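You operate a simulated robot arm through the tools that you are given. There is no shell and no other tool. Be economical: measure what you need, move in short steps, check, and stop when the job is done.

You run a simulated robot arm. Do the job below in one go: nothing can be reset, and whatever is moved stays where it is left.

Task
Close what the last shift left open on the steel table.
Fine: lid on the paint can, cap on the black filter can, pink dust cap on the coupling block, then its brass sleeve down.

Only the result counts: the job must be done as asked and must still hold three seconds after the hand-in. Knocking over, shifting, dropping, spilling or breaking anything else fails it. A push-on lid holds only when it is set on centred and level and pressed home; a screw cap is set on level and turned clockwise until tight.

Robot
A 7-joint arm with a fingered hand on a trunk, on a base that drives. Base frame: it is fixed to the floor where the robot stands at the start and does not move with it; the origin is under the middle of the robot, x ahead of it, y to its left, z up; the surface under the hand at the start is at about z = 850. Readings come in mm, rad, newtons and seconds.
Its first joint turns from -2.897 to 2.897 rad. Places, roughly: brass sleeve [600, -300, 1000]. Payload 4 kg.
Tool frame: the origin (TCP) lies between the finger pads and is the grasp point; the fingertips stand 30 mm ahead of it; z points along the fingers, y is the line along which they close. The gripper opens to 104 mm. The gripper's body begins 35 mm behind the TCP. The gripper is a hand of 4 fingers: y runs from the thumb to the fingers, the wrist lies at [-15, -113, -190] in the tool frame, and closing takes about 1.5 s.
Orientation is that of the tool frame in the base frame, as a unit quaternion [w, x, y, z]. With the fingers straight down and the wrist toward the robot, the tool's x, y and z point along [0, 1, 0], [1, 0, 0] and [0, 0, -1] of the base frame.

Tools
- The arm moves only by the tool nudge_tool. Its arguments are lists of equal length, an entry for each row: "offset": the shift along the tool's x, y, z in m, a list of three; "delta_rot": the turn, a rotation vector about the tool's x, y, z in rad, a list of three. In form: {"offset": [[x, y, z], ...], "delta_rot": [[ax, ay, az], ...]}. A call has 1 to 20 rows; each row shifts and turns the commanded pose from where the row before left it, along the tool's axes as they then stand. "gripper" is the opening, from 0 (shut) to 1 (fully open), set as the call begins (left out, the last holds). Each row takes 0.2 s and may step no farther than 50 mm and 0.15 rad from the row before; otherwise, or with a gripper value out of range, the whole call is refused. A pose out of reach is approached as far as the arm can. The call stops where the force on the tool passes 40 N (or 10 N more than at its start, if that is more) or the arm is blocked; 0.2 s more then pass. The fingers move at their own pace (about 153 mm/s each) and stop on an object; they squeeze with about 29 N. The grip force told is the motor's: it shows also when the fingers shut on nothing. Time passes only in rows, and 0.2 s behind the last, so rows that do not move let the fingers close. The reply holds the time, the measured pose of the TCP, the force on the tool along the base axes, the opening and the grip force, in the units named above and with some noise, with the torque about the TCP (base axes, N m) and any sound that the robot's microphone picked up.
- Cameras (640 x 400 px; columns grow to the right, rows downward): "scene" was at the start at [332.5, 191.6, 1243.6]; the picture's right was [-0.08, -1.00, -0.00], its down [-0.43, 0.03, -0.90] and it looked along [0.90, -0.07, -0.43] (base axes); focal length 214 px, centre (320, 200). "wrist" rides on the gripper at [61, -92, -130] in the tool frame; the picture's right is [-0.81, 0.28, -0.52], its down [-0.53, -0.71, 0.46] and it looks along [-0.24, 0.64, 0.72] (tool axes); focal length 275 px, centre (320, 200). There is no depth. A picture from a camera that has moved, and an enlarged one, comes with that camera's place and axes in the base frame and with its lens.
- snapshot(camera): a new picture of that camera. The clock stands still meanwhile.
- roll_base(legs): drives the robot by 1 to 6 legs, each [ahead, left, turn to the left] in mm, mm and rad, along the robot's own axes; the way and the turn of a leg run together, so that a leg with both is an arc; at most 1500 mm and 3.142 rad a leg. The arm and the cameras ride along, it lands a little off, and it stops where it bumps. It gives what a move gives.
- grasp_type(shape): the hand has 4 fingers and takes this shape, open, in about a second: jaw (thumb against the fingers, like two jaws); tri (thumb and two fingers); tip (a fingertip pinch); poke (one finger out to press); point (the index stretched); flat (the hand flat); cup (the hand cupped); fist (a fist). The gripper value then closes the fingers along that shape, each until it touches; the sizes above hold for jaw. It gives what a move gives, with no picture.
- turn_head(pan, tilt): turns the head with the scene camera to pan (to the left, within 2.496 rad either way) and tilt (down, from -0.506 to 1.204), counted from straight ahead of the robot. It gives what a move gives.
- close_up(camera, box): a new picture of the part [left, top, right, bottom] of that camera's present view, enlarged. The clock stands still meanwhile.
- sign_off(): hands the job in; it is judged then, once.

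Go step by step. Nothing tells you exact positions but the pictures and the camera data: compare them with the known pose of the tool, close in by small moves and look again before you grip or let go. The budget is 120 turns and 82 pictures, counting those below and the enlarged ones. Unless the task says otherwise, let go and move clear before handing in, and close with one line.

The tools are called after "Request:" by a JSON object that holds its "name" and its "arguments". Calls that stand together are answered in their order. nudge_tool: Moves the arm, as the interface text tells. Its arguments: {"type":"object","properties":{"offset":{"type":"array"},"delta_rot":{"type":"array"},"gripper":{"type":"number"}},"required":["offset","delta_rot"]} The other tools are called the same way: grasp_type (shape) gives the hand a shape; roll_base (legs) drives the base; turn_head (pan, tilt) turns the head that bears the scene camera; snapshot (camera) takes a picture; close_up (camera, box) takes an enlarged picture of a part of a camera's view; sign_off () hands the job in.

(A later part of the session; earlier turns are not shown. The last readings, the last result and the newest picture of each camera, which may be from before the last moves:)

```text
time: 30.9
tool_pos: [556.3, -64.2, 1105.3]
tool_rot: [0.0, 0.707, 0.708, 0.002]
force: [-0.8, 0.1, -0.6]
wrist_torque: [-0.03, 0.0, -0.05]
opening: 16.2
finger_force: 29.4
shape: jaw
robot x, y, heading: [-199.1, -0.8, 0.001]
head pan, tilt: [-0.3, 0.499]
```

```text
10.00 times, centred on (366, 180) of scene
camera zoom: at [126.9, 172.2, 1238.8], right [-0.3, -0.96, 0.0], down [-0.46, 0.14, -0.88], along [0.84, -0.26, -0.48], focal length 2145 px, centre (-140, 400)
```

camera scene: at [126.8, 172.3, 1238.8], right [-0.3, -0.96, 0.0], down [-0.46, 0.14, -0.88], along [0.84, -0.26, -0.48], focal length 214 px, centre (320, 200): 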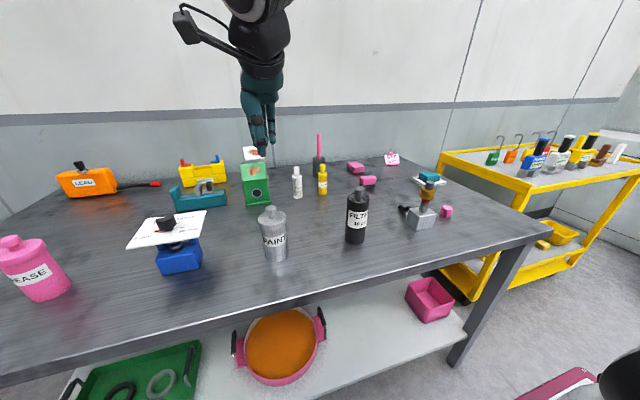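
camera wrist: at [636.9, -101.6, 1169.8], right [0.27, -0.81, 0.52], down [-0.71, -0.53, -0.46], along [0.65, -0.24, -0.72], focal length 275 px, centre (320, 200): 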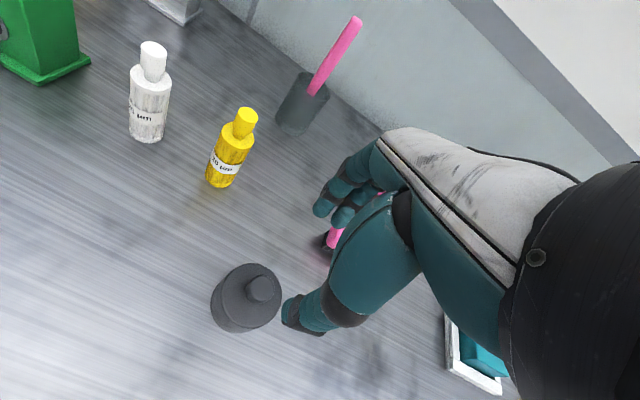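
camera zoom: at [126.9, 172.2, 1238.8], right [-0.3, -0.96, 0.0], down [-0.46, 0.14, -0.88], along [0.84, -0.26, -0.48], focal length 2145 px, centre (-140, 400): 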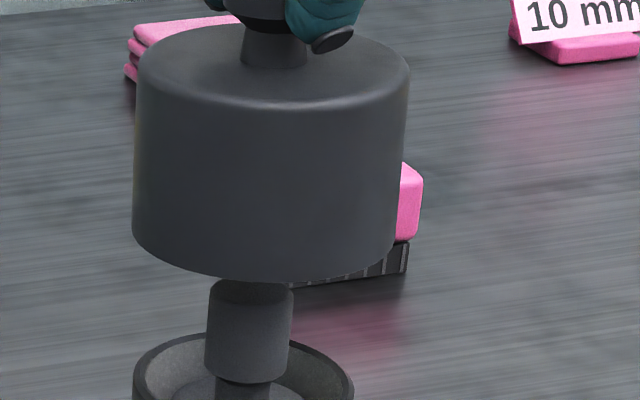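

The cap leans about 1.5° and is otherwise within 1 mm of centred. I level it, trim the position and lower to just above the rim.

Request:
{"name": "nudge_tool", "arguments": {"offset": [[0, 0, 0], [-0.0009, 0.0009, 0], [0, 0, 0.009], [0, 0, 0.009], [0, 0, 0.009], [0, 0, 0.007], [0, 0, 0]], "delta_rot": [[0, 0.025, 0], [0, 0, 0], [0, 0, 0], [0, 0, 0], [0, 0, 0], [0, 0, 0], [0, 0, 0]]}}

Request:
{"name": "close_up", "arguments": {"camera": "scene", "box": [340, 165, 380, 205]}}

Request:
{"name": "close_up", "arguments": {"camera": "wrist", "box": [190, 190, 370, 350]}}

```text
time: 32.5
tool_pos: [558.3, -64.0, 1070.5]
tool_rot: [-0.008, 0.707, 0.707, 0.011]
force: [0.6, -0.1, 1.0]
wrist_torque: [-0.01, 0.05, 0.0]
opening: 16.2
finger_force: 29.1
shape: jaw
robot x, y, heading: [-196.1, 0.9, -0.002]
head pan, tilt: [-0.3, 0.499]
```

```text
10.00 times, centred on (360, 185) of scene
camera zoom: at [126.8, 172.2, 1238.8], right [-0.3, -0.96, 0.0], down [-0.46, 0.14, -0.88], along [0.84, -0.26, -0.48], focal length 2145 px, centre (-80, 350)
```

zoom: 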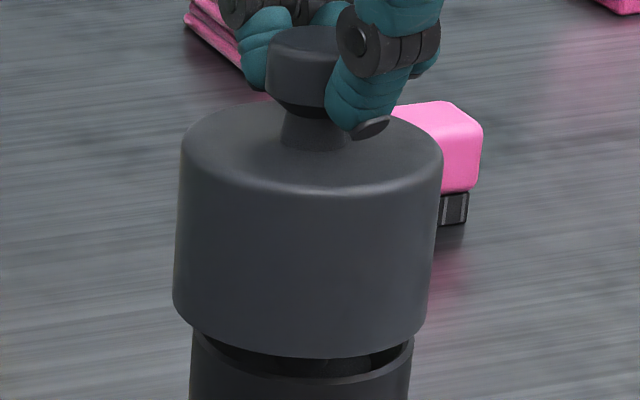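

```text
2.50 times, centred on (280, 270) of wrist
camera zoom: at [466.1, -6.5, 1203.2], right [0.27, -0.82, 0.49], down [-0.71, -0.52, -0.47], along [0.65, -0.22, -0.73], focal length 688 px, centre (420, 25)
```

zoom: 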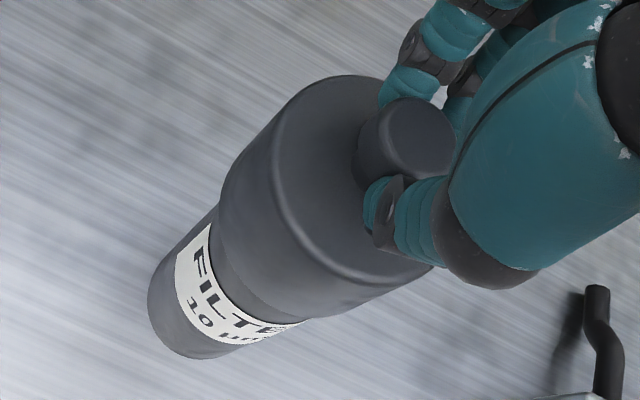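

The cap is level now and about 1.5 mm off in +y. I trim it and lower slowly, feeling for contact.

Request:
{"name": "nudge_tool", "arguments": {"offset": [[-0.0013, -0.001, 0], [0, 0, 0.002], [0, 0, 0.002], [0, 0, 0.002], [0, 0, 0.002], [0, 0, 0.001], [0, 0, 0]], "delta_rot": [[0, 0, 0], [0, 0, 0], [0, 0, 0], [0, 0, 0], [0, 0, 0], [0, 0, 0], [0, 0, 0]]}}

Request:
{"name": "close_up", "arguments": {"camera": "scene", "box": [340, 170, 380, 210]}}

Request:
{"name": "close_up", "arguments": {"camera": "wrist", "box": [190, 190, 370, 350]}}

```text
time: 34.1
tool_pos: [556.6, -66.0, 1062.5]
tool_rot: [-0.009, 0.707, 0.707, 0.012]
force: [0.1, -0.1, 3.9]
wrist_torque: [-0.01, -0.07, -0.02]
opening: 16.4
finger_force: 28.5
shape: jaw
robot x, y, heading: [-198.9, -1.9, 0.002]
head pan, tilt: [-0.3, 0.499]
```

```text
10.00 times, centred on (360, 190) of scene
camera zoom: at [126.7, 172.2, 1238.9], right [-0.3, -0.96, 0.0], down [-0.46, 0.14, -0.88], along [0.84, -0.26, -0.48], focal length 2145 px, centre (-80, 300)
```

zoom: 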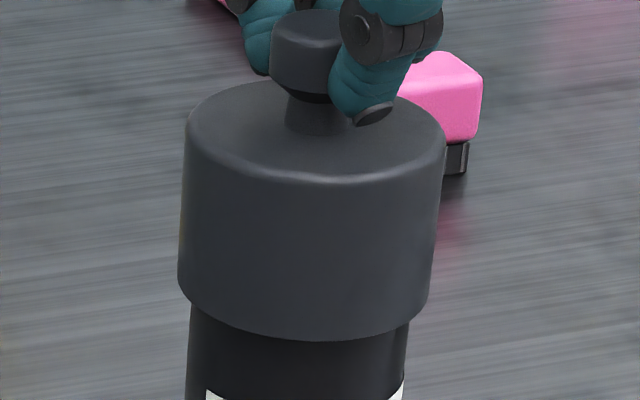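

```text
2.50 times, centred on (280, 270) of wrist
camera zoom: at [464.9, -7.7, 1194.3], right [0.27, -0.82, 0.49], down [-0.71, -0.52, -0.47], along [0.65, -0.22, -0.73], focal length 688 px, centre (420, 25)
```

zoom: 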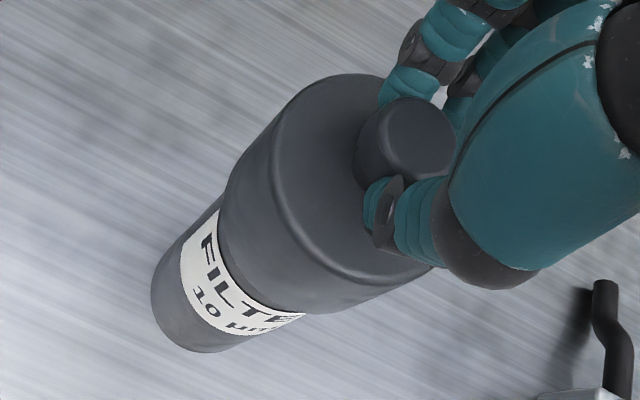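

There is light contact at rim height, so the cap is either on the rim or at a thread start. I lift, trim by about 1 mm and try lowering again.

Request:
{"name": "nudge_tool", "arguments": {"offset": [[0, 0, -0.002], [0.0008, -0.0012, 0], [0, 0, 0.001], [0, 0, 0.001], [0, 0, 0.001], [0, 0, 0.001], [0, 0, 0]], "delta_rot": [[0, 0, 0], [0, 0, 0], [0, 0, 0], [0, 0, 0], [0, 0, 0], [0, 0, 0], [0, 0, 0]]}}

Request:
{"name": "close_up", "arguments": {"camera": "scene", "box": [344, 184, 376, 208]}}

```text
time: 35.7
tool_pos: [555.9, -63.5, 1060.4]
tool_rot: [-0.009, 0.706, 0.708, 0.012]
force: [-0.5, 0.1, 8.2]
wrist_torque: [0.03, -0.23, 0.0]
opening: 16.5
finger_force: 29.6
shape: jaw
robot x, y, heading: [-201.9, -0.1, 0.003]
head pan, tilt: [-0.3, 0.499]
```

```text
16.00 times, centred on (360, 196) of scene
camera zoom: at [126.6, 172.3, 1238.9], right [-0.3, -0.96, 0.0], down [-0.46, 0.14, -0.88], along [0.84, -0.26, -0.48], focal length 3432 px, centre (-320, 264)
```

zoom: 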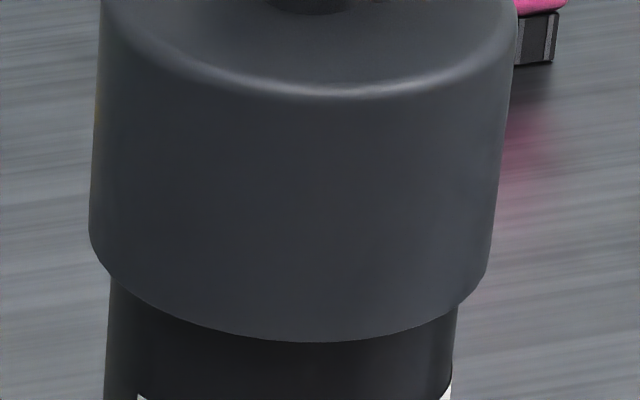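

The overhang is laterally even, and the torque says the contact is on the far (+x) edge, so the cap should move slightly forward. I lift, shift and retry.

Request:
{"name": "nudge_tool", "arguments": {"offset": [[0, 0, -0.003], [-0.0006, 0.002, 0], [0, 0, 0.001], [0, 0, 0.001], [0, 0, 0.001], [0, 0, 0.001], [0, 0, 0]], "delta_rot": [[0, 0, 0], [0, 0, 0], [0, 0, 0], [0, 0, 0], [0, 0, 0], [0, 0, 0], [0, 0, 0]]}}

```text
time: 37.3
tool_pos: [559.0, -64.8, 1058.1]
tool_rot: [-0.009, 0.707, 0.707, 0.011]
force: [0.9, 0.6, -0.5]
wrist_torque: [-0.02, 0.03, 0.01]
opening: 16.3
finger_force: 28.9
shape: jaw
robot x, y, heading: [-202.7, -1.6, 0.001]
head pan, tilt: [-0.3, 0.499]
```

It slips on freely now. I continue down in small steps.

Request:
{"name": "nudge_tool", "arguments": {"offset": [[0, 0, 0.0015], [0, 0, 0.0015], [0, 0, 0.0015], [0, 0, 0.0015], [0, 0, 0]], "delta_rot": [[0, 0, 0], [0, 0, 0], [0, 0, 0], [0, 0, 0], [0, 0, 0]]}}

```text
time: 38.5
tool_pos: [558.2, -63.4, 1053.0]
tool_rot: [-0.009, 0.706, 0.708, 0.011]
force: [0.1, -0.7, 0.3]
wrist_torque: [0.01, 0.01, 0.0]
opening: 16.1
finger_force: 28.7
shape: jaw
robot x, y, heading: [-200.2, 0.8, -0.001]
head pan, tilt: [-0.3, 0.499]
```

Request:
{"name": "nudge_tool", "arguments": {"offset": [[0, 0, 0.002], [0, 0, 0.002], [0, 0, 0.002], [0, 0, 0.002], [0, 0, 0.002], [0, 0, 0.002], [0, 0, 0.002], [0, 0, 0.002], [0, 0, 0]], "delta_rot": [[0, 0, 0], [0, 0, 0], [0, 0, 0], [0, 0, 0], [0, 0, 0], [0, 0, 0], [0, 0, 0], [0, 0, 0], [0, 0, 0]]}}

Request:
{"name": "close_up", "arguments": {"camera": "scene", "box": [335, 165, 385, 215]}}

```text
time: 39.5
tool_pos: [559.4, -64.7, 1051.2]
tool_rot: [-0.004, 0.707, 0.707, 0.016]
force: [-3.3, -1.1, 20.1]
wrist_torque: [0.02, 0.0, -0.03]
opening: 18.0
finger_force: 29.2
shape: jaw
robot x, y, heading: [-201.5, -0.3, 0.003]
head pan, tilt: [-0.3, 0.499]
heard: snap
stopped in row 5: the force on the tool passed its limit at 42 N (the readings are from after the stop); the commanded pose is now the measured one
```

```text
8.00 times, centred on (360, 190) of scene
camera zoom: at [126.0, 172.1, 1239.1], right [-0.3, -0.96, 0.0], down [-0.46, 0.14, -0.88], along [0.84, -0.26, -0.48], focal length 1716 px, centre (0, 280)
```

zoom: 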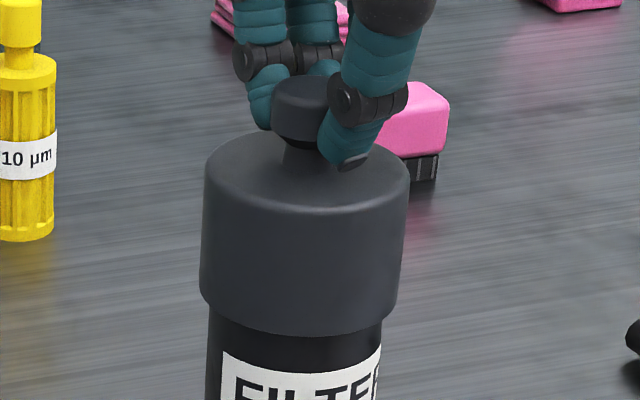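

There was a snap, so the cap is seated. I release, lift, level the tool and travel to above the pink cap near [575,-405].

Request:
{"name": "nudge_tool", "arguments": {"offset": [[0, 0, 0], [0, 0, 0], [0, 0, 0], [0, 0, -0.03], [0, 0, -0.04], [0, 0, -0.04], [0, 0, 0], [-0.0425, 0.002, 0], [-0.0425, 0.002, 0], [-0.0425, 0.002, 0], [-0.0425, 0.002, 0], [-0.0425, 0.002, 0], [-0.0425, 0.002, 0], [-0.0425, 0.002, 0], [-0.0425, 0.002, 0], [0, 0, 0.04], [0, 0, 0.04], [0, 0, 0.03], [0, 0, 0]], "delta_rot": [[0, 0, 0], [0, 0, 0], [0, 0, 0], [0, 0, 0], [0, 0, 0], [0, 0, 0], [0.017, -0.028, 0], [0, 0, 0], [0, 0, 0], [0, 0, 0], [0, 0, 0], [0, 0, 0], [0, 0, 0], [0, 0, 0], [0, 0, 0], [0, 0, 0], [0, 0, 0], [0, 0, 0], [0, 0, 0]], "gripper": 0.6}}

Request:
{"name": "snapshot", "arguments": {"camera": "wrist"}}

Request:
{"name": "close_up", "arguments": {"camera": "scene", "box": [330, 120, 470, 250]}}

```text
time: 43.5
tool_pos: [573.0, -407.6, 1046.5]
tool_rot: [-0.003, 0.707, 0.707, -0.001]
force: [0.3, -0.8, 0.1]
wrist_torque: [0.0, 0.04, -0.03]
opening: 62.2
finger_force: 0.0
shape: jaw
robot x, y, heading: [-203.3, 0.5, 0.004]
head pan, tilt: [-0.3, 0.499]
```

```text
35 pictures are left
camera wrist: at [482.8, -346.7, 1178.0], right [0.28, -0.81, 0.51], down [-0.72, -0.53, -0.45], along [0.64, -0.24, -0.73], focal length 275 px, centre (320, 200)
```

wrist: 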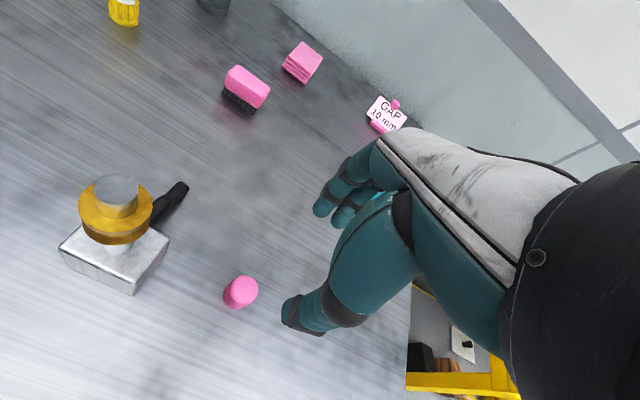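

```text
3.08 times, centred on (400, 185) of scene
camera zoom: at [126.8, 172.1, 1238.9], right [-0.3, -0.96, 0.0], down [-0.46, 0.14, -0.88], along [0.84, -0.26, -0.48], focal length 660 px, centre (74, 246)
```

zoom: 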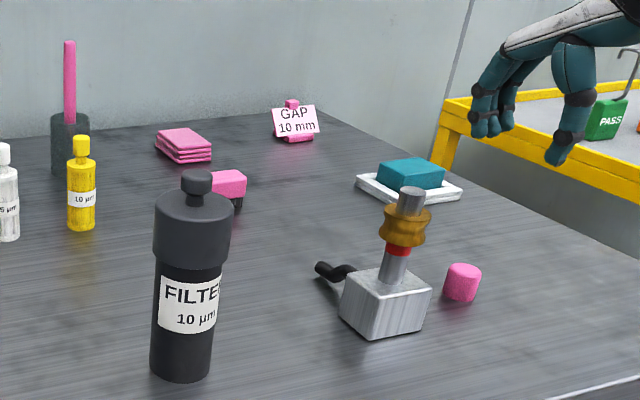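

The pink cap's top is at [579,-403,881], about 30 mm across and 30 mm tall, with both cameras agreeing. I descend to grip its upper half.

Request:
{"name": "nudge_tool", "arguments": {"offset": [[0.0046, 0.006, 0.03], [0, 0, 0.04], [0, 0, 0.04], [0, 0, 0.025], [0, 0, 0.015], [0, 0, 0]], "delta_rot": [[0, 0, 0], [0, 0, 0], [0, 0, 0], [0, 0, 0], [0, 0, 0], [0, 0, 0]]}}

Request:
{"name": "close_up", "arguments": {"camera": "wrist", "box": [230, 170, 390, 340]}}

```text
time: 44.9
tool_pos: [578.4, -403.4, 897.3]
tool_rot: [-0.003, 0.707, 0.707, -0.001]
force: [0.0, -0.1, -0.4]
wrist_torque: [0.02, -0.02, -0.02]
opening: 62.0
finger_force: 0.1
shape: jaw
robot x, y, heading: [-202.7, -1.3, 0.004]
head pan, tilt: [-0.3, 0.499]
```

```text
2.35 times, centred on (310, 255) of wrist
camera zoom: at [487.5, -342.0, 1028.6], right [0.28, -0.81, 0.51], down [-0.72, -0.53, -0.45], along [0.64, -0.24, -0.73], focal length 648 px, centre (344, 71)
```

zoom: 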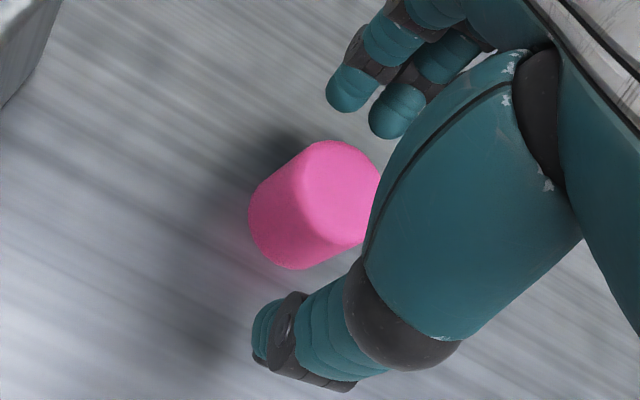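

The cap is centred between the thumb and fingers. I close on it.

Request:
{"name": "nudge_tool", "arguments": {"offset": [[0, 0, 0], [0, 0, 0], [0, 0, 0], [0, 0, 0], [0, 0, 0], [0, 0, 0], [0, 0, 0], [0, 0, 0]], "delta_rot": [[0, 0, 0], [0, 0, 0], [0, 0, 0], [0, 0, 0], [0, 0, 0], [0, 0, 0], [0, 0, 0], [0, 0, 0]], "gripper": 0}}

Request:
{"name": "nudge_tool", "arguments": {"offset": [[0, 0, -0.02], [0, 0, -0.04], [0, 0, -0.04], [0, 0, -0.04], [0, 0, -0.03], [0, 0, 0]], "delta_rot": [[0, 0, 0], [0, 0, 0], [0, 0, 0], [0, 0, 0], [0, 0, 0], [0, 0, 0]]}}

Request:
{"name": "close_up", "arguments": {"camera": "wrist", "box": [230, 170, 390, 340]}}

```text
time: 46.7
tool_pos: [578.4, -402.4, 896.8]
tool_rot: [-0.003, 0.707, 0.707, 0.0]
force: [-0.2, -0.2, 0.2]
wrist_torque: [-0.03, 0.02, 0.01]
opening: 23.0
finger_force: 28.9
shape: jaw
robot x, y, heading: [-200.3, -3.1, 0.003]
head pan, tilt: [-0.3, 0.499]
```

```text
time: 48.1
tool_pos: [578.7, -404.0, 1066.9]
tool_rot: [-0.002, 0.707, 0.707, -0.001]
force: [-0.3, -0.3, 0.5]
wrist_torque: [0.0, 0.0, 0.04]
opening: 22.6
finger_force: 29.5
shape: jaw
robot x, y, heading: [-203.5, -1.3, -0.003]
head pan, tilt: [-0.3, 0.499]
```

```text
2.35 times, centred on (310, 255) of wrist
camera zoom: at [488.1, -342.3, 1199.3], right [0.28, -0.81, 0.51], down [-0.72, -0.53, -0.45], along [0.64, -0.24, -0.73], focal length 648 px, centre (344, 71)
```

zoom: 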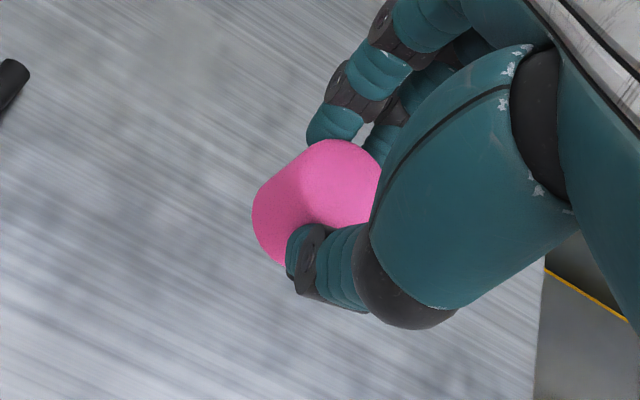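

The cap is held level. The post top refines to about [562,-285,989], so I carry the cap above it.

Request:
{"name": "nudge_tool", "arguments": {"offset": [[0.0297, -0.0041, 0], [0.0297, -0.0041, 0], [0.0297, -0.0041, 0], [0.0297, -0.0041, 0], [0, 0, 0.006], [0, 0, 0]], "delta_rot": [[0, 0, 0], [0, 0, 0], [0, 0, 0], [0, 0, 0], [0, 0, 0], [0, 0, 0]]}}

Request:
{"name": "close_up", "arguments": {"camera": "scene", "box": [400, 155, 440, 195]}}

Request:
{"name": "close_up", "arguments": {"camera": "wrist", "box": [200, 190, 360, 350]}}

```text
time: 49.5
tool_pos: [564.2, -283.1, 1062.3]
tool_rot: [-0.002, 0.707, 0.707, -0.001]
force: [0.6, -0.4, -1.2]
wrist_torque: [0.0, -0.03, -0.02]
opening: 22.7
finger_force: 28.4
shape: jaw
robot x, y, heading: [-199.2, 2.2, -0.002]
head pan, tilt: [-0.3, 0.499]
```

```text
10.00 times, centred on (420, 175) of scene
camera zoom: at [126.8, 172.1, 1238.9], right [-0.3, -0.96, 0.0], down [-0.46, 0.14, -0.88], along [0.84, -0.26, -0.48], focal length 2145 px, centre (-680, 450)
```

zoom: 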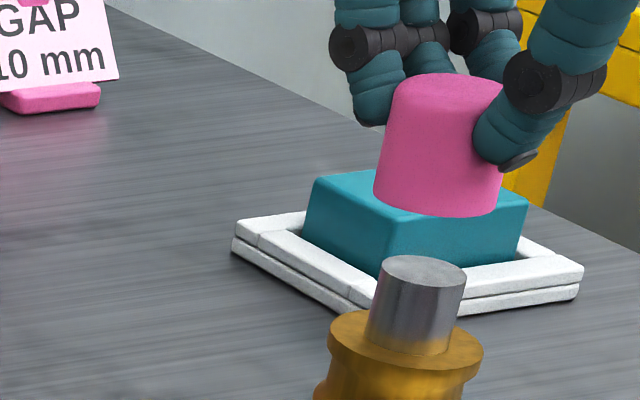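

```text
2.50 times, centred on (280, 270) of wrist
camera zoom: at [472.8, -223.1, 1193.3], right [0.28, -0.81, 0.51], down [-0.72, -0.53, -0.45], along [0.64, -0.24, -0.73], focal length 688 px, centre (420, 25)
```

zoom: 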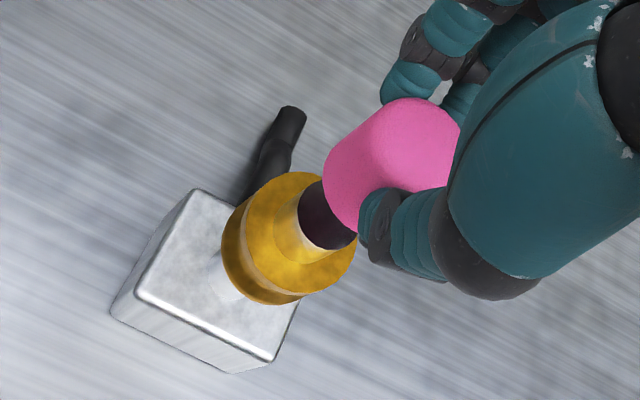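

The cap is level and about 3 mm off in +y and 1 mm short in x. I correct and lower to just above the post.

Request:
{"name": "nudge_tool", "arguments": {"offset": [[-0.003, 0.0012, 0], [0, 0, 0.011], [0, 0, 0.01], [0, 0, 0]], "delta_rot": [[0, 0, 0], [0, 0, 0], [0, 0, 0], [0, 0, 0]]}}

Request:
{"name": "close_up", "arguments": {"camera": "scene", "box": [402, 165, 437, 195]}}

Request:
{"name": "close_up", "arguments": {"camera": "wrist", "box": [220, 200, 340, 320]}}

```text
time: 50.5
tool_pos: [565.1, -286.5, 1041.3]
tool_rot: [-0.002, 0.708, 0.707, -0.002]
force: [-0.1, -0.7, 9.6]
wrist_torque: [0.0, -0.01, 0.0]
opening: 23.3
finger_force: 29.2
shape: jaw
robot x, y, heading: [-200.3, -5.0, 0.001]
head pan, tilt: [-0.3, 0.499]
```

```text
13.33 times, centred on (420, 180) of scene
camera zoom: at [126.5, 172.2, 1238.9], right [-0.3, -0.96, 0.0], down [-0.46, 0.14, -0.88], along [0.84, -0.26, -0.48], focal length 2860 px, centre (-1007, 467)
```

zoom: 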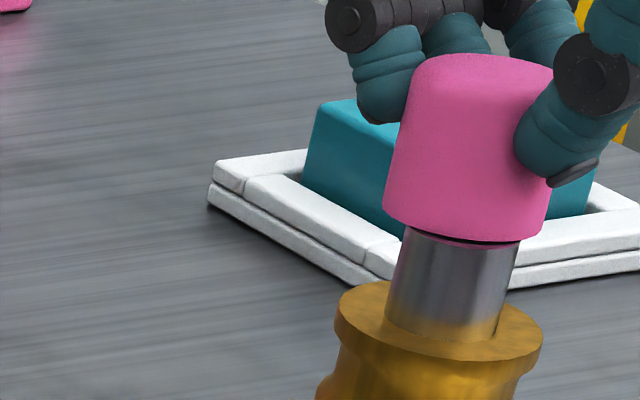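

```text
3.33 times, centred on (280, 260) of wrist
camera zoom: at [473.6, -226.3, 1172.6], right [0.28, -0.81, 0.52], down [-0.72, -0.53, -0.45], along [0.64, -0.24, -0.73], focal length 918 px, centre (453, 0)
```

zoom: 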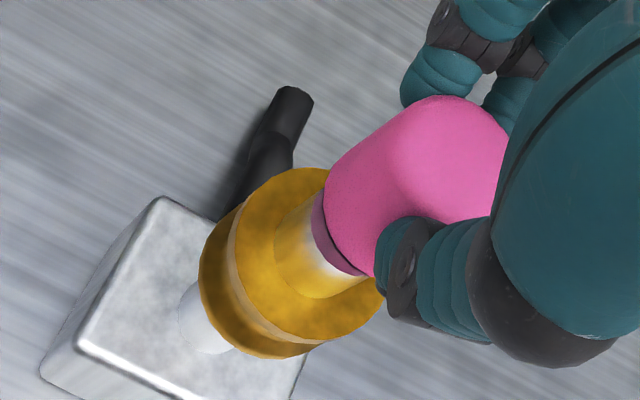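

There is 9.6 N of contact. I check how the cap sits against the post top before going on.

Request:
{"name": "close_up", "arguments": {"camera": "scene", "box": [410, 175, 430, 190]}}

Request:
{"name": "nudge_tool", "arguments": {"offset": [[0, 0, 0]], "delta_rot": [[0, 0, 0]]}}

```text
16.00 times, centred on (420, 182) of scene
camera zoom: at [126.5, 172.2, 1238.9], right [-0.3, -0.96, 0.0], down [-0.46, 0.14, -0.88], along [0.84, -0.26, -0.48], focal length 3432 px, centre (-1280, 480)
```

zoom: 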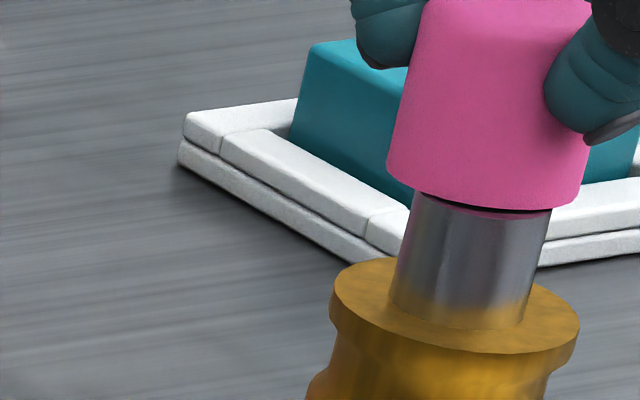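

```text
time: 50.9
tool_pos: [565.4, -287.0, 1041.2]
tool_rot: [-0.001, 0.707, 0.707, -0.001]
force: [2.0, -1.2, 11.3]
wrist_torque: [-0.01, -0.02, -0.04]
opening: 23.5
finger_force: 29.1
shape: jaw
robot x, y, heading: [-198.9, 1.0, -0.003]
head pan, tilt: [-0.3, 0.499]
```

Laterally the cap is within 0.3 mm, but it appears about 2 mm too far forward. I lift, shift back and try again.

Request:
{"name": "nudge_tool", "arguments": {"offset": [[0, 0, -0.003], [0.0003, -0.002, 0], [0, 0, 0.001], [0, 0, 0.001], [0, 0, 0.001], [0, 0, 0.001], [0, 0, 0]], "delta_rot": [[0, 0, 0], [0, 0, 0], [0, 0, 0], [0, 0, 0], [0, 0, 0], [0, 0, 0], [0, 0, 0]]}}

```text
time: 52.5
tool_pos: [562.9, -287.0, 1041.2]
tool_rot: [-0.001, 0.708, 0.707, -0.001]
force: [0.3, -3.0, 16.7]
wrist_torque: [-0.04, -0.07, -0.04]
opening: 23.6
finger_force: 29.1
shape: jaw
robot x, y, heading: [-200.6, -3.2, -0.003]
head pan, tilt: [-0.3, 0.499]
```

It is still contacting at the same height. I look again from both cameras.

Request:
{"name": "close_up", "arguments": {"camera": "scene", "box": [406, 168, 430, 186]}}

Request:
{"name": "close_up", "arguments": {"camera": "wrist", "box": [240, 220, 310, 300]}}

```text
16.00 times, centred on (418, 177) of scene
camera zoom: at [126.4, 172.2, 1239.0], right [-0.3, -0.96, 0.0], down [-0.46, 0.14, -0.88], along [0.84, -0.26, -0.48], focal length 3432 px, centre (-1248, 568)
```

zoom: 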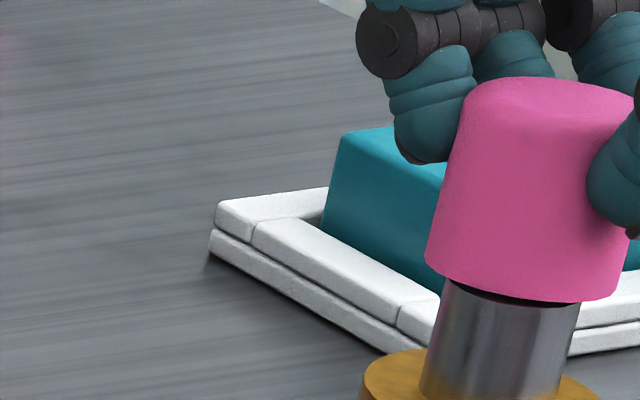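

```text
5.00 times, centred on (275, 260) of wrist
camera zoom: at [471.4, -226.1, 1172.0], right [0.28, -0.81, 0.52], down [-0.72, -0.53, -0.45], along [0.64, -0.24, -0.73], focal length 1376 px, centre (545, -100)
```

zoom: 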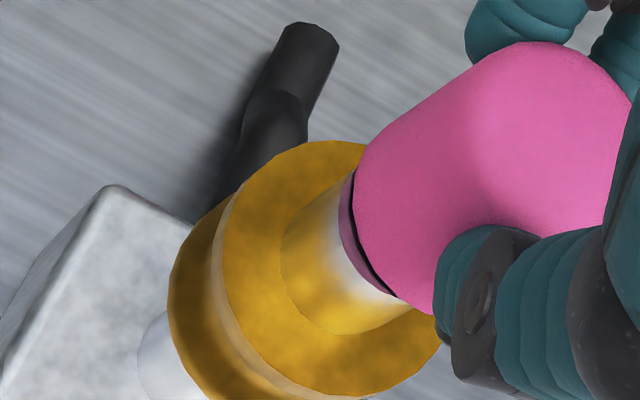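

Feel and pictures together suggest the centre is about 1 mm forward and 1 mm in +y from here. I lift, shift and retry.

Request:
{"name": "nudge_tool", "arguments": {"offset": [[0, 0, -0.003], [0.001, 0.001, 0], [0, 0, 0.001], [0, 0, 0.001], [0, 0, 0.001], [0, 0, 0]], "delta_rot": [[0, 0, 0], [0, 0, 0], [0, 0, 0], [0, 0, 0], [0, 0, 0], [0, 0, 0]]}}

```text
time: 53.9
tool_pos: [563.3, -286.3, 1040.5]
tool_rot: [-0.001, 0.707, 0.707, -0.001]
force: [0.5, -4.0, 15.6]
wrist_torque: [-0.07, -0.03, -0.03]
opening: 23.8
finger_force: 29.3
shape: jaw
robot x, y, heading: [-198.1, -1.3, 0.002]
head pan, tilt: [-0.3, 0.499]
```

The contact centroid points towards +y. I lift fully clear, shift another 1 mm in +y and retry.

Request:
{"name": "nudge_tool", "arguments": {"offset": [[0, 0, -0.005], [0.001, 0.0005, 0], [0, 0, 0.0015], [0, 0, 0.0015], [0, 0, 0.0015], [0, 0, 0]], "delta_rot": [[0, 0, 0], [0, 0, 0], [0, 0, 0], [0, 0, 0], [0, 0, 0], [0, 0, 0]]}}

```text
time: 55.3
tool_pos: [565.3, -285.0, 1040.6]
tool_rot: [-0.001, 0.707, 0.707, -0.001]
force: [0.9, -0.9, 11.0]
wrist_torque: [0.0, 0.03, 0.04]
opening: 23.8
finger_force: 28.6
shape: jaw
robot x, y, heading: [-202.6, -0.1, -0.001]
head pan, tilt: [-0.3, 0.499]
```

The centroid is now at (-x, +y). I shift -1.5 mm in x and +1 mm in y.

Request:
{"name": "nudge_tool", "arguments": {"offset": [[0, 0, -0.005], [0.001, -0.0015, 0], [0, 0, 0.0015], [0, 0, 0.0015], [0, 0, 0.0015], [0, 0, 0]], "delta_rot": [[0, 0, 0], [0, 0, 0], [0, 0, 0], [0, 0, 0], [0, 0, 0], [0, 0, 0]]}}

```text
time: 56.7
tool_pos: [561.8, -283.6, 1041.6]
tool_rot: [-0.003, 0.708, 0.707, -0.001]
force: [-0.1, 0.3, 4.7]
wrist_torque: [0.02, -0.01, 0.02]
opening: 23.3
finger_force: 28.7
shape: jaw
robot x, y, heading: [-199.8, 2.2, 0.003]
head pan, tilt: [-0.3, 0.499]
```

Request:
{"name": "nudge_tool", "arguments": {"offset": [[0, 0, 0.001], [0, 0, 0.001], [0, 0, 0]], "delta_rot": [[0, 0, 0], [0, 0, 0], [0, 0, 0]]}}

Request:
{"name": "close_up", "arguments": {"camera": "scene", "box": [404, 162, 436, 192]}}

Request:
{"name": "close_up", "arguments": {"camera": "wrist", "box": [230, 210, 330, 310]}}

```text
time: 57.5
tool_pos: [562.1, -283.3, 1038.7]
tool_rot: [-0.001, 0.707, 0.707, -0.001]
force: [2.1, 0.5, 18.7]
wrist_torque: [-0.03, 0.07, -0.05]
opening: 24.7
finger_force: 29.4
shape: jaw
robot x, y, heading: [-202.6, -0.3, 0.001]
head pan, tilt: [-0.3, 0.499]
```

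```text
13.33 times, centred on (420, 177) of scene
camera zoom: at [126.3, 172.4, 1239.0], right [-0.3, -0.96, 0.0], down [-0.46, 0.14, -0.88], along [0.84, -0.26, -0.48], focal length 2860 px, centre (-1013, 507)
```

zoom: 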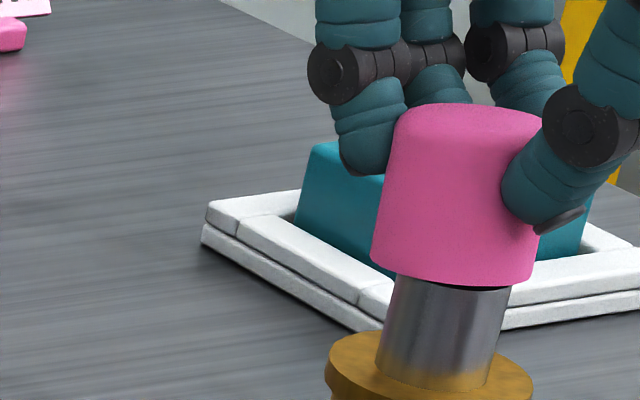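

```text
4.00 times, centred on (280, 260) of wrist
camera zoom: at [471.5, -223.0, 1171.0], right [0.28, -0.81, 0.52], down [-0.71, -0.53, -0.45], along [0.64, -0.24, -0.73], focal length 1101 px, centre (480, -40)
```

zoom: 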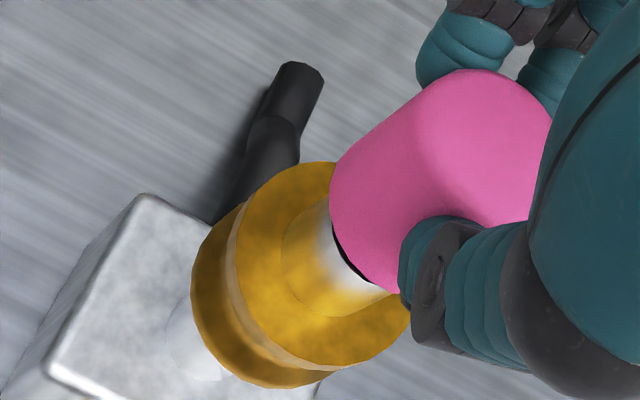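

Now the cap is about 1.7 mm too far in +y, and the contact also points to -x. I try around [560.8,-285].

Request:
{"name": "nudge_tool", "arguments": {"offset": [[0, 0, -0.006], [-0.0016, -0.0012, 0], [0, 0, 0.002], [0, 0, 0.002], [0, 0, 0.0015], [0, 0, 0]], "delta_rot": [[0, 0, 0], [0, 0, 0], [0, 0, 0], [0, 0, 0], [0, 0, 0], [0, 0, 0]]}}

```text
time: 58.9
tool_pos: [561.7, -284.6, 1040.9]
tool_rot: [-0.001, 0.707, 0.707, -0.001]
force: [0.1, -2.6, 13.7]
wrist_torque: [-0.04, -0.08, -0.04]
opening: 24.0
finger_force: 29.2
shape: jaw
robot x, y, heading: [-200.7, 1.1, -0.004]
head pan, tilt: [-0.3, 0.499]
```

The contact centroid flipped sides, so the centre lies between these two tries. I shift halfway back.

Request:
{"name": "nudge_tool", "arguments": {"offset": [[0, 0, -0.006], [0.0007, 0.0006, 0], [0, 0, 0.002], [0, 0, 0.002], [0, 0, 0.002], [0, 0, 0]], "delta_rot": [[0, 0, 0], [0, 0, 0], [0, 0, 0], [0, 0, 0], [0, 0, 0], [0, 0, 0]]}}

```text
time: 60.3
tool_pos: [563.0, -284.4, 1040.5]
tool_rot: [-0.002, 0.708, 0.707, 0.0]
force: [0.0, -2.2, 13.7]
wrist_torque: [-0.02, 0.01, -0.03]
opening: 24.3
finger_force: 29.0
shape: jaw
robot x, y, heading: [-198.0, 0.8, 0.002]
head pan, tilt: [-0.3, 0.499]
```

The contact is now nearly central, so this may be the press-fit engaging. I press straight down.

Request:
{"name": "nudge_tool", "arguments": {"offset": [[0, 0, 0.0015], [0, 0, 0.0015], [0, 0, 0.0015], [0, 0, 0.0015], [0, 0, 0.0015], [0, 0, 0.0015], [0, 0, 0]], "delta_rot": [[0, 0, 0], [0, 0, 0], [0, 0, 0], [0, 0, 0], [0, 0, 0], [0, 0, 0], [0, 0, 0]]}}

Request:
{"name": "close_up", "arguments": {"camera": "scene", "box": [400, 160, 440, 200]}}

Request:
{"name": "close_up", "arguments": {"camera": "wrist", "box": [230, 180, 380, 320]}}

```text
time: 61.4
tool_pos: [563.3, -285.8, 1037.0]
tool_rot: [0.002, 0.707, 0.707, 0.0]
force: [-3.7, 1.6, 21.3]
wrist_torque: [0.0, 0.26, -0.06]
opening: 27.0
finger_force: 29.0
shape: jaw
robot x, y, heading: [-200.7, 1.1, -0.004]
head pan, tilt: [-0.3, 0.499]
stopped in row 5: the force on the tool passed its limit at 41 N (the readings are from after the stop); the commanded pose is now the measured one
```

```text
10.00 times, centred on (420, 180) of scene
camera zoom: at [126.0, 172.3, 1239.1], right [-0.3, -0.96, 0.0], down [-0.46, 0.14, -0.88], along [0.84, -0.26, -0.48], focal length 2145 px, centre (-680, 400)
```

zoom: 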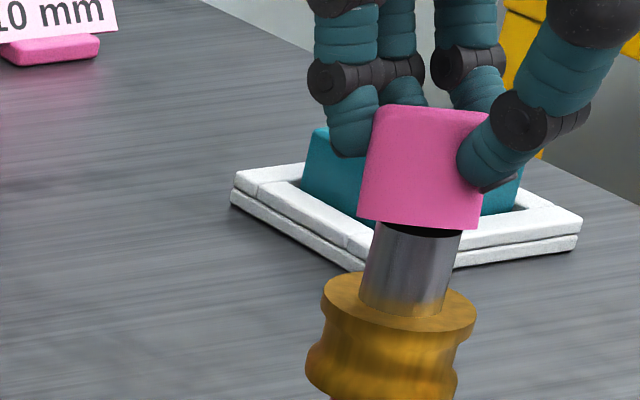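

```text
2.86 times, centred on (305, 250) of wrist
camera zoom: at [470.8, -224.4, 1167.4], right [0.27, -0.81, 0.52], down [-0.71, -0.53, -0.46], along [0.65, -0.25, -0.72], focal length 786 px, centre (363, 57)
```

zoom: 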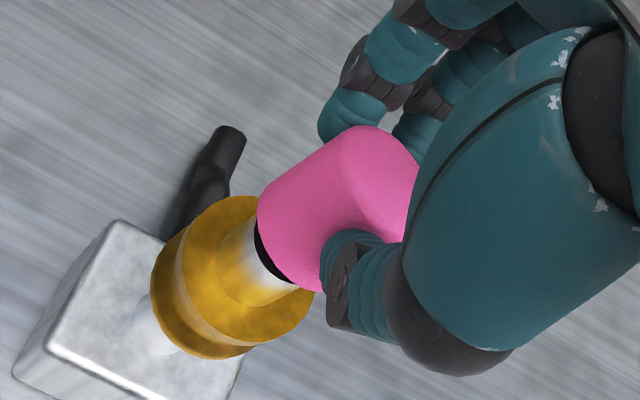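

The press tilted the cap in the grip: it was sitting several mm beyond the post, away from both cameras, a direction that both views resolve poorly. I carry it back to the table, set it flat there and regrip lower.

Request:
{"name": "nudge_tool", "arguments": {"offset": [[0, 0, -0.025], [0, 0, -0.025], [-0.0294, 0.004, 0], [-0.0294, 0.004, 0], [-0.0294, 0.004, 0], [-0.0294, 0.004, 0], [0, 0, 0.045], [0, 0, 0.045], [0, 0, 0.045], [0, 0, 0.035], [0, 0, 0.005], [0, 0, 0]], "delta_rot": [[0, 0, 0], [0, 0, 0], [0, 0, 0], [0, 0, 0], [0, 0, 0], [0, 0, 0], [0, 0, 0], [0, 0, 0], [0, 0, 0], [0, 0, 0], [0, 0, 0], [0, 0, 0]]}}

Request:
{"name": "close_up", "arguments": {"camera": "wrist", "box": [230, 180, 380, 320]}}

```text
time: 64.0
tool_pos: [578.6, -403.7, 909.3]
tool_rot: [-0.001, 0.708, 0.707, -0.001]
force: [-0.2, 0.1, 0.4]
wrist_torque: [0.01, 0.01, -0.01]
opening: 24.3
finger_force: 29.6
shape: jaw
robot x, y, heading: [-200.3, 1.6, -0.002]
head pan, tilt: [-0.3, 0.499]
```

```text
2.86 times, centred on (305, 250) of wrist
camera zoom: at [487.1, -342.2, 1040.5], right [0.28, -0.81, 0.52], down [-0.71, -0.53, -0.45], along [0.64, -0.24, -0.73], focal length 786 px, centre (363, 57)
```

zoom: 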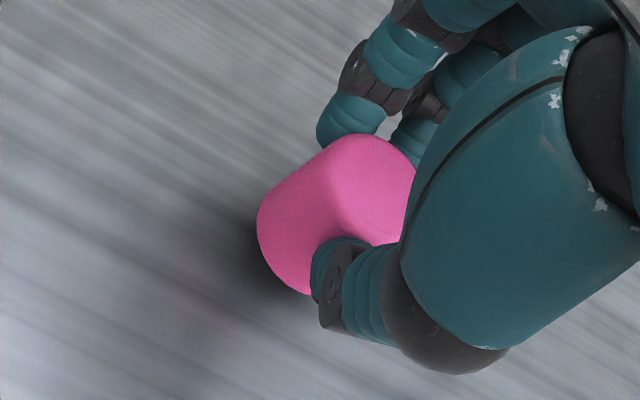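

The cap looks nearly level again. I lower it gently onto the table.

Request:
{"name": "nudge_tool", "arguments": {"offset": [[0, 0, 0.002], [0, 0, 0.002], [0, 0, 0.002], [0, 0, 0.002], [0, 0, 0.002], [0, 0, 0]], "delta_rot": [[0, 0, 0], [0, 0, 0], [0, 0, 0], [0, 0, 0], [0, 0, 0], [0, 0, 0]]}}

```text
time: 65.4
tool_pos: [578.9, -402.1, 900.5]
tool_rot: [-0.001, 0.708, 0.707, -0.001]
force: [-0.3, -0.2, -0.6]
wrist_torque: [-0.05, -0.03, -0.01]
opening: 24.4
finger_force: 29.3
shape: jaw
robot x, y, heading: [-201.6, 2.9, -0.002]
head pan, tilt: [-0.3, 0.499]
```

Request:
{"name": "nudge_tool", "arguments": {"offset": [[0, 0, 0.0015], [0, 0, 0.0015], [0, 0, 0.0015], [0, 0, 0.0015], [0, 0, 0]], "delta_rot": [[0, 0, 0], [0, 0, 0], [0, 0, 0], [0, 0, 0], [0, 0, 0]]}}

```text
time: 66.6
tool_pos: [578.5, -403.0, 894.9]
tool_rot: [0.0, 0.707, 0.707, -0.001]
force: [-2.3, 4.7, 17.1]
wrist_torque: [0.08, -0.14, 0.05]
opening: 24.2
finger_force: 28.8
shape: jaw
robot x, y, heading: [-199.2, 5.1, 0.0]
head pan, tilt: [-0.3, 0.499]
```

The cap is on the table. I release, go lower for a deeper grip and check it stands flat.

Request:
{"name": "nudge_tool", "arguments": {"offset": [[0, 0, 0], [0, 0, 0], [0, 0, 0], [0, 0, 0], [0, 0, -0.006], [0, 0, 0]], "delta_rot": [[0, 0, 0], [0, 0, 0], [0, 0, 0], [0, 0, 0], [0, 0, 0], [0, 0, 0]], "gripper": 0.6}}

Request:
{"name": "close_up", "arguments": {"camera": "wrist", "box": [230, 180, 380, 320]}}

```text
time: 68.0
tool_pos: [577.5, -403.5, 898.8]
tool_rot: [-0.001, 0.707, 0.707, 0.0]
force: [0.5, -0.5, 0.7]
wrist_torque: [0.02, -0.02, -0.01]
opening: 62.1
finger_force: 0.1
shape: jaw
robot x, y, heading: [-198.0, 0.7, 0.003]
head pan, tilt: [-0.3, 0.499]
```

```text
2.86 times, centred on (305, 250) of wrist
camera zoom: at [486.6, -342.4, 1030.7], right [0.28, -0.81, 0.52], down [-0.71, -0.53, -0.45], along [0.64, -0.24, -0.73], focal length 786 px, centre (363, 57)
```

zoom: 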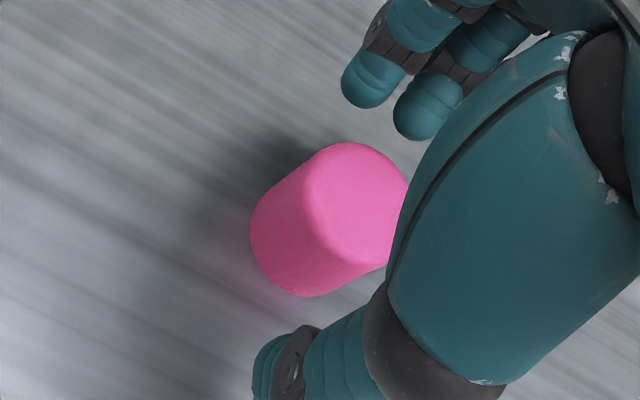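

The cap is upright. I grip it deeper, lift, and take a view of the post from this different azimuth to fix its position.

Request:
{"name": "nudge_tool", "arguments": {"offset": [[0, 0.0008, 0.005], [0, 0, 0.005], [0, 0, 0]], "delta_rot": [[0, 0, 0], [0, 0, 0], [0, 0, 0]]}}

Request:
{"name": "nudge_tool", "arguments": {"offset": [[0, 0, 0], [0, 0, 0], [0, 0, 0], [0, 0, 0], [0, 0, 0], [0, 0, 0], [0, 0, 0], [0, 0, 0], [0, 0, -0.02], [0, 0, -0.04], [0, 0, -0.04], [0, 0, -0.04], [0, 0, -0.03], [0, 0, 0], [0, 0, 0]], "delta_rot": [[0, 0, 0], [0, 0, 0], [0, 0, 0], [0, 0, 0], [0, 0, 0], [0, 0, 0], [0, 0, 0], [0, 0, 0], [0, 0, 0], [0, 0, 0], [0, 0, 0], [0, 0, 0], [0, 0, 0], [0, 0, 0], [0, 0, 0]], "gripper": 0}}

Request:
{"name": "close_up", "arguments": {"camera": "wrist", "box": [40, 130, 360, 330]}}

```text
time: 68.8
tool_pos: [577.3, -402.8, 889.3]
tool_rot: [-0.001, 0.707, 0.707, -0.001]
force: [-0.1, 0.3, -1.4]
wrist_torque: [-0.01, -0.01, 0.0]
opening: 62.0
finger_force: 0.0
shape: jaw
robot x, y, heading: [-201.3, -1.5, -0.0]
head pan, tilt: [-0.3, 0.499]
```

```text
time: 72.0
tool_pos: [579.4, -404.0, 1060.0]
tool_rot: [-0.002, 0.707, 0.707, -0.001]
force: [0.3, 0.4, -1.3]
wrist_torque: [-0.02, 0.03, -0.01]
opening: 23.4
finger_force: 29.0
shape: jaw
robot x, y, heading: [-200.1, -1.7, -0.001]
head pan, tilt: [-0.3, 0.499]
```

```text
2.00 times, centred on (200, 230) of wrist
camera zoom: at [488.4, -342.8, 1191.5], right [0.28, -0.81, 0.52], down [-0.71, -0.53, -0.45], along [0.64, -0.24, -0.73], focal length 551 px, centre (560, 140)
```

zoom: 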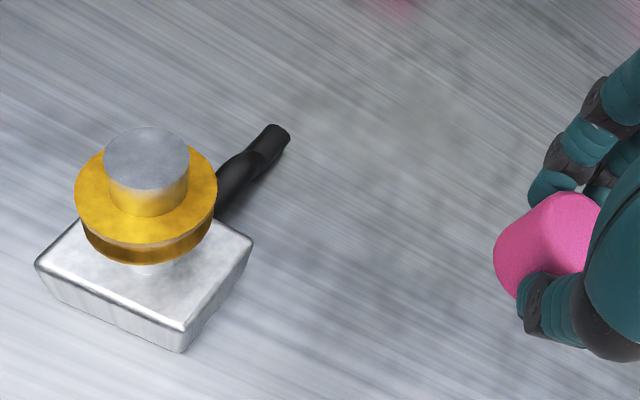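

From this azimuth the post resolves to about [559,-283], nearer the robot than my earlier tries. I carry the cap there.

Request:
{"name": "nudge_tool", "arguments": {"offset": [[0.03, -0.0047, 0], [0.03, -0.0048, 0], [0.03, -0.0047, 0], [0.03, -0.0048, 0], [0, 0, 0.015], [0, 0, 0], [0, 0, 0]], "delta_rot": [[0, 0, 0], [0, 0, 0], [0, 0, 0], [0, 0, 0], [0, 0, 0], [0, 0, 0], [0, 0, 0]]}}

Request:
{"name": "close_up", "arguments": {"camera": "scene", "box": [404, 160, 436, 190]}}

Request:
{"name": "close_up", "arguments": {"camera": "wrist", "box": [230, 190, 350, 310]}}

```text
time: 73.6
tool_pos: [560.3, -283.2, 1044.1]
tool_rot: [-0.001, 0.707, 0.707, -0.001]
force: [0.0, -0.4, 0.1]
wrist_torque: [-0.01, 0.02, -0.01]
opening: 23.4
finger_force: 28.3
shape: jaw
robot x, y, heading: [-199.5, 1.9, 0.001]
head pan, tilt: [-0.3, 0.499]
```

```text
13.33 times, centred on (420, 175) of scene
camera zoom: at [126.8, 172.1, 1238.9], right [-0.3, -0.96, 0.0], down [-0.46, 0.14, -0.88], along [0.84, -0.26, -0.48], focal length 2860 px, centre (-1013, 533)
```

zoom: 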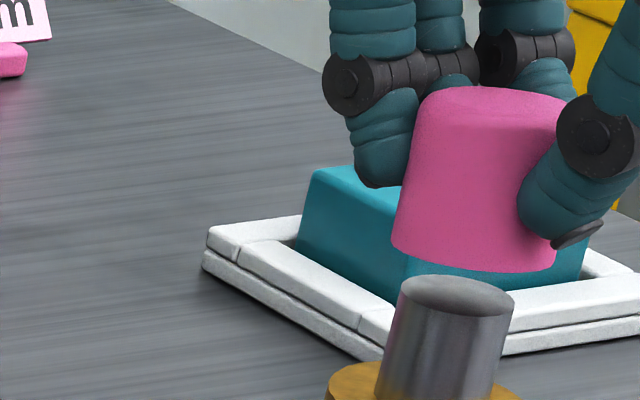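

```text
3.33 times, centred on (290, 250) of wrist
camera zoom: at [469.0, -221.8, 1175.3], right [0.28, -0.81, 0.52], down [-0.71, -0.53, -0.45], along [0.64, -0.24, -0.73], focal length 918 px, centre (420, 33)
```

zoom: 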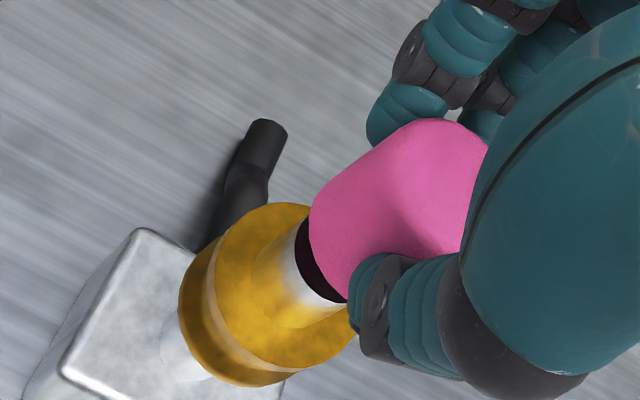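

Everything is consistent now: the post top is at z≈996 at [559.5,-283], and the cap is within 1 mm of it. A small trim, then I lower gently.

Request:
{"name": "nudge_tool", "arguments": {"offset": [[0.0005, 0.0006, 0.004], [0, 0, 0.004], [0, 0, 0.0015], [0, 0, 0.0015], [0, 0, 0.0015], [0, 0, 0]], "delta_rot": [[0, 0, 0], [0, 0, 0], [0, 0, 0], [0, 0, 0], [0, 0, 0], [0, 0, 0]]}}

```text
time: 75.0
tool_pos: [560.6, -283.9, 1033.2]
tool_rot: [0.001, 0.708, 0.707, 0.0]
force: [-3.0, -0.2, 17.9]
wrist_torque: [-0.04, 0.23, -0.01]
opening: 24.8
finger_force: 28.8
shape: jaw
robot x, y, heading: [-202.6, -1.6, 0.003]
head pan, tilt: [-0.3, 0.499]
```

Contact is on the near (-x) side, so I lift and shift 1.5 mm towards the robot along the line of sight.

Request:
{"name": "nudge_tool", "arguments": {"offset": [[0, 0, -0.006], [0.001, -0.0015, 0], [0, 0, 0.002], [0, 0, 0.002], [0, 0, 0.002], [0, 0, 0]], "delta_rot": [[0, 0, 0], [0, 0, 0], [0, 0, 0], [0, 0, 0], [0, 0, 0], [0, 0, 0]]}}

```text
time: 76.4
tool_pos: [559.1, -282.2, 1032.8]
tool_rot: [-0.001, 0.707, 0.707, -0.001]
force: [0.3, -1.1, 7.3]
wrist_torque: [-0.01, 0.03, 0.0]
opening: 24.0
finger_force: 28.9
shape: jaw
robot x, y, heading: [-197.7, 2.4, 0.001]
head pan, tilt: [-0.3, 0.499]
```

The force is lower and the contact points the same way, so I continue.

Request:
{"name": "nudge_tool", "arguments": {"offset": [[0, 0, -0.005], [0.001, -0.0015, 0], [0, 0, 0.002], [0, 0, 0.002], [0, 0, 0.002], [0, 0, 0]], "delta_rot": [[0, 0, 0], [0, 0, 0], [0, 0, 0], [0, 0, 0], [0, 0, 0], [0, 0, 0]]}}

```text
time: 77.8
tool_pos: [558.2, -280.2, 1030.8]
tool_rot: [-0.001, 0.707, 0.707, -0.001]
force: [-0.2, 0.0, -0.4]
wrist_torque: [0.02, -0.01, 0.03]
opening: 23.9
finger_force: 28.8
shape: jaw
robot x, y, heading: [-200.7, -2.8, 0.005]
head pan, tilt: [-0.3, 0.499]
```

It dropped over the post with no force. Now I press it home.

Request:
{"name": "nudge_tool", "arguments": {"offset": [[0, 0, 0.0015], [0, 0, 0.0015], [0, 0, 0.0015], [0, 0, 0.0015], [0, 0, 0.0015], [0, 0, 0.0015], [0, 0, 0.0015], [0, 0, 0.0015], [0, 0, 0.0015], [0, 0, 0.0015], [0, 0, 0.0015], [0, 0, 0.0015], [0, 0, 0]], "delta_rot": [[0, 0, 0], [0, 0, 0], [0, 0, 0], [0, 0, 0], [0, 0, 0], [0, 0, 0], [0, 0, 0], [0, 0, 0], [0, 0, 0], [0, 0, 0], [0, 0, 0], [0, 0, 0], [0, 0, 0]]}}

Request:
{"name": "close_up", "arguments": {"camera": "scene", "box": [395, 160, 445, 210]}}

```text
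time: 79.8
tool_pos: [560.9, -280.6, 1022.6]
tool_rot: [0.004, 0.707, 0.707, 0.0]
force: [-1.4, 4.1, 20.5]
wrist_torque: [-0.07, -0.29, 0.07]
opening: 25.6
finger_force: 28.8
shape: jaw
robot x, y, heading: [-202.4, -2.3, 0.002]
head pan, tilt: [-0.3, 0.499]
heard: snap
stopped in row 9: the force on the tool passed its limit at 42 N (the readings are from after the stop); the commanded pose is now the measured one
```

```text
8.00 times, centred on (420, 185) of scene
camera zoom: at [126.1, 172.5, 1239.0], right [-0.3, -0.96, 0.0], down [-0.46, 0.14, -0.88], along [0.84, -0.26, -0.48], focal length 1716 px, centre (-480, 320)
```

zoom: 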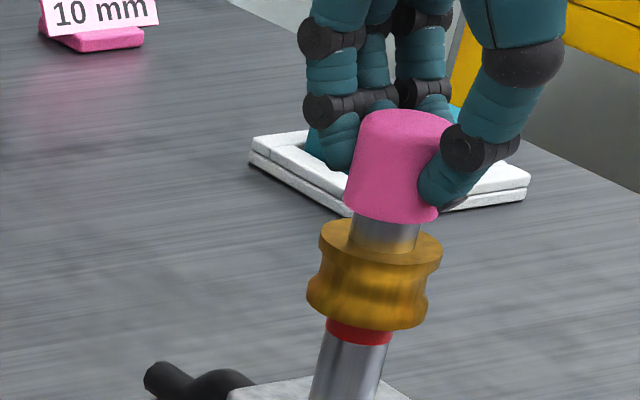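

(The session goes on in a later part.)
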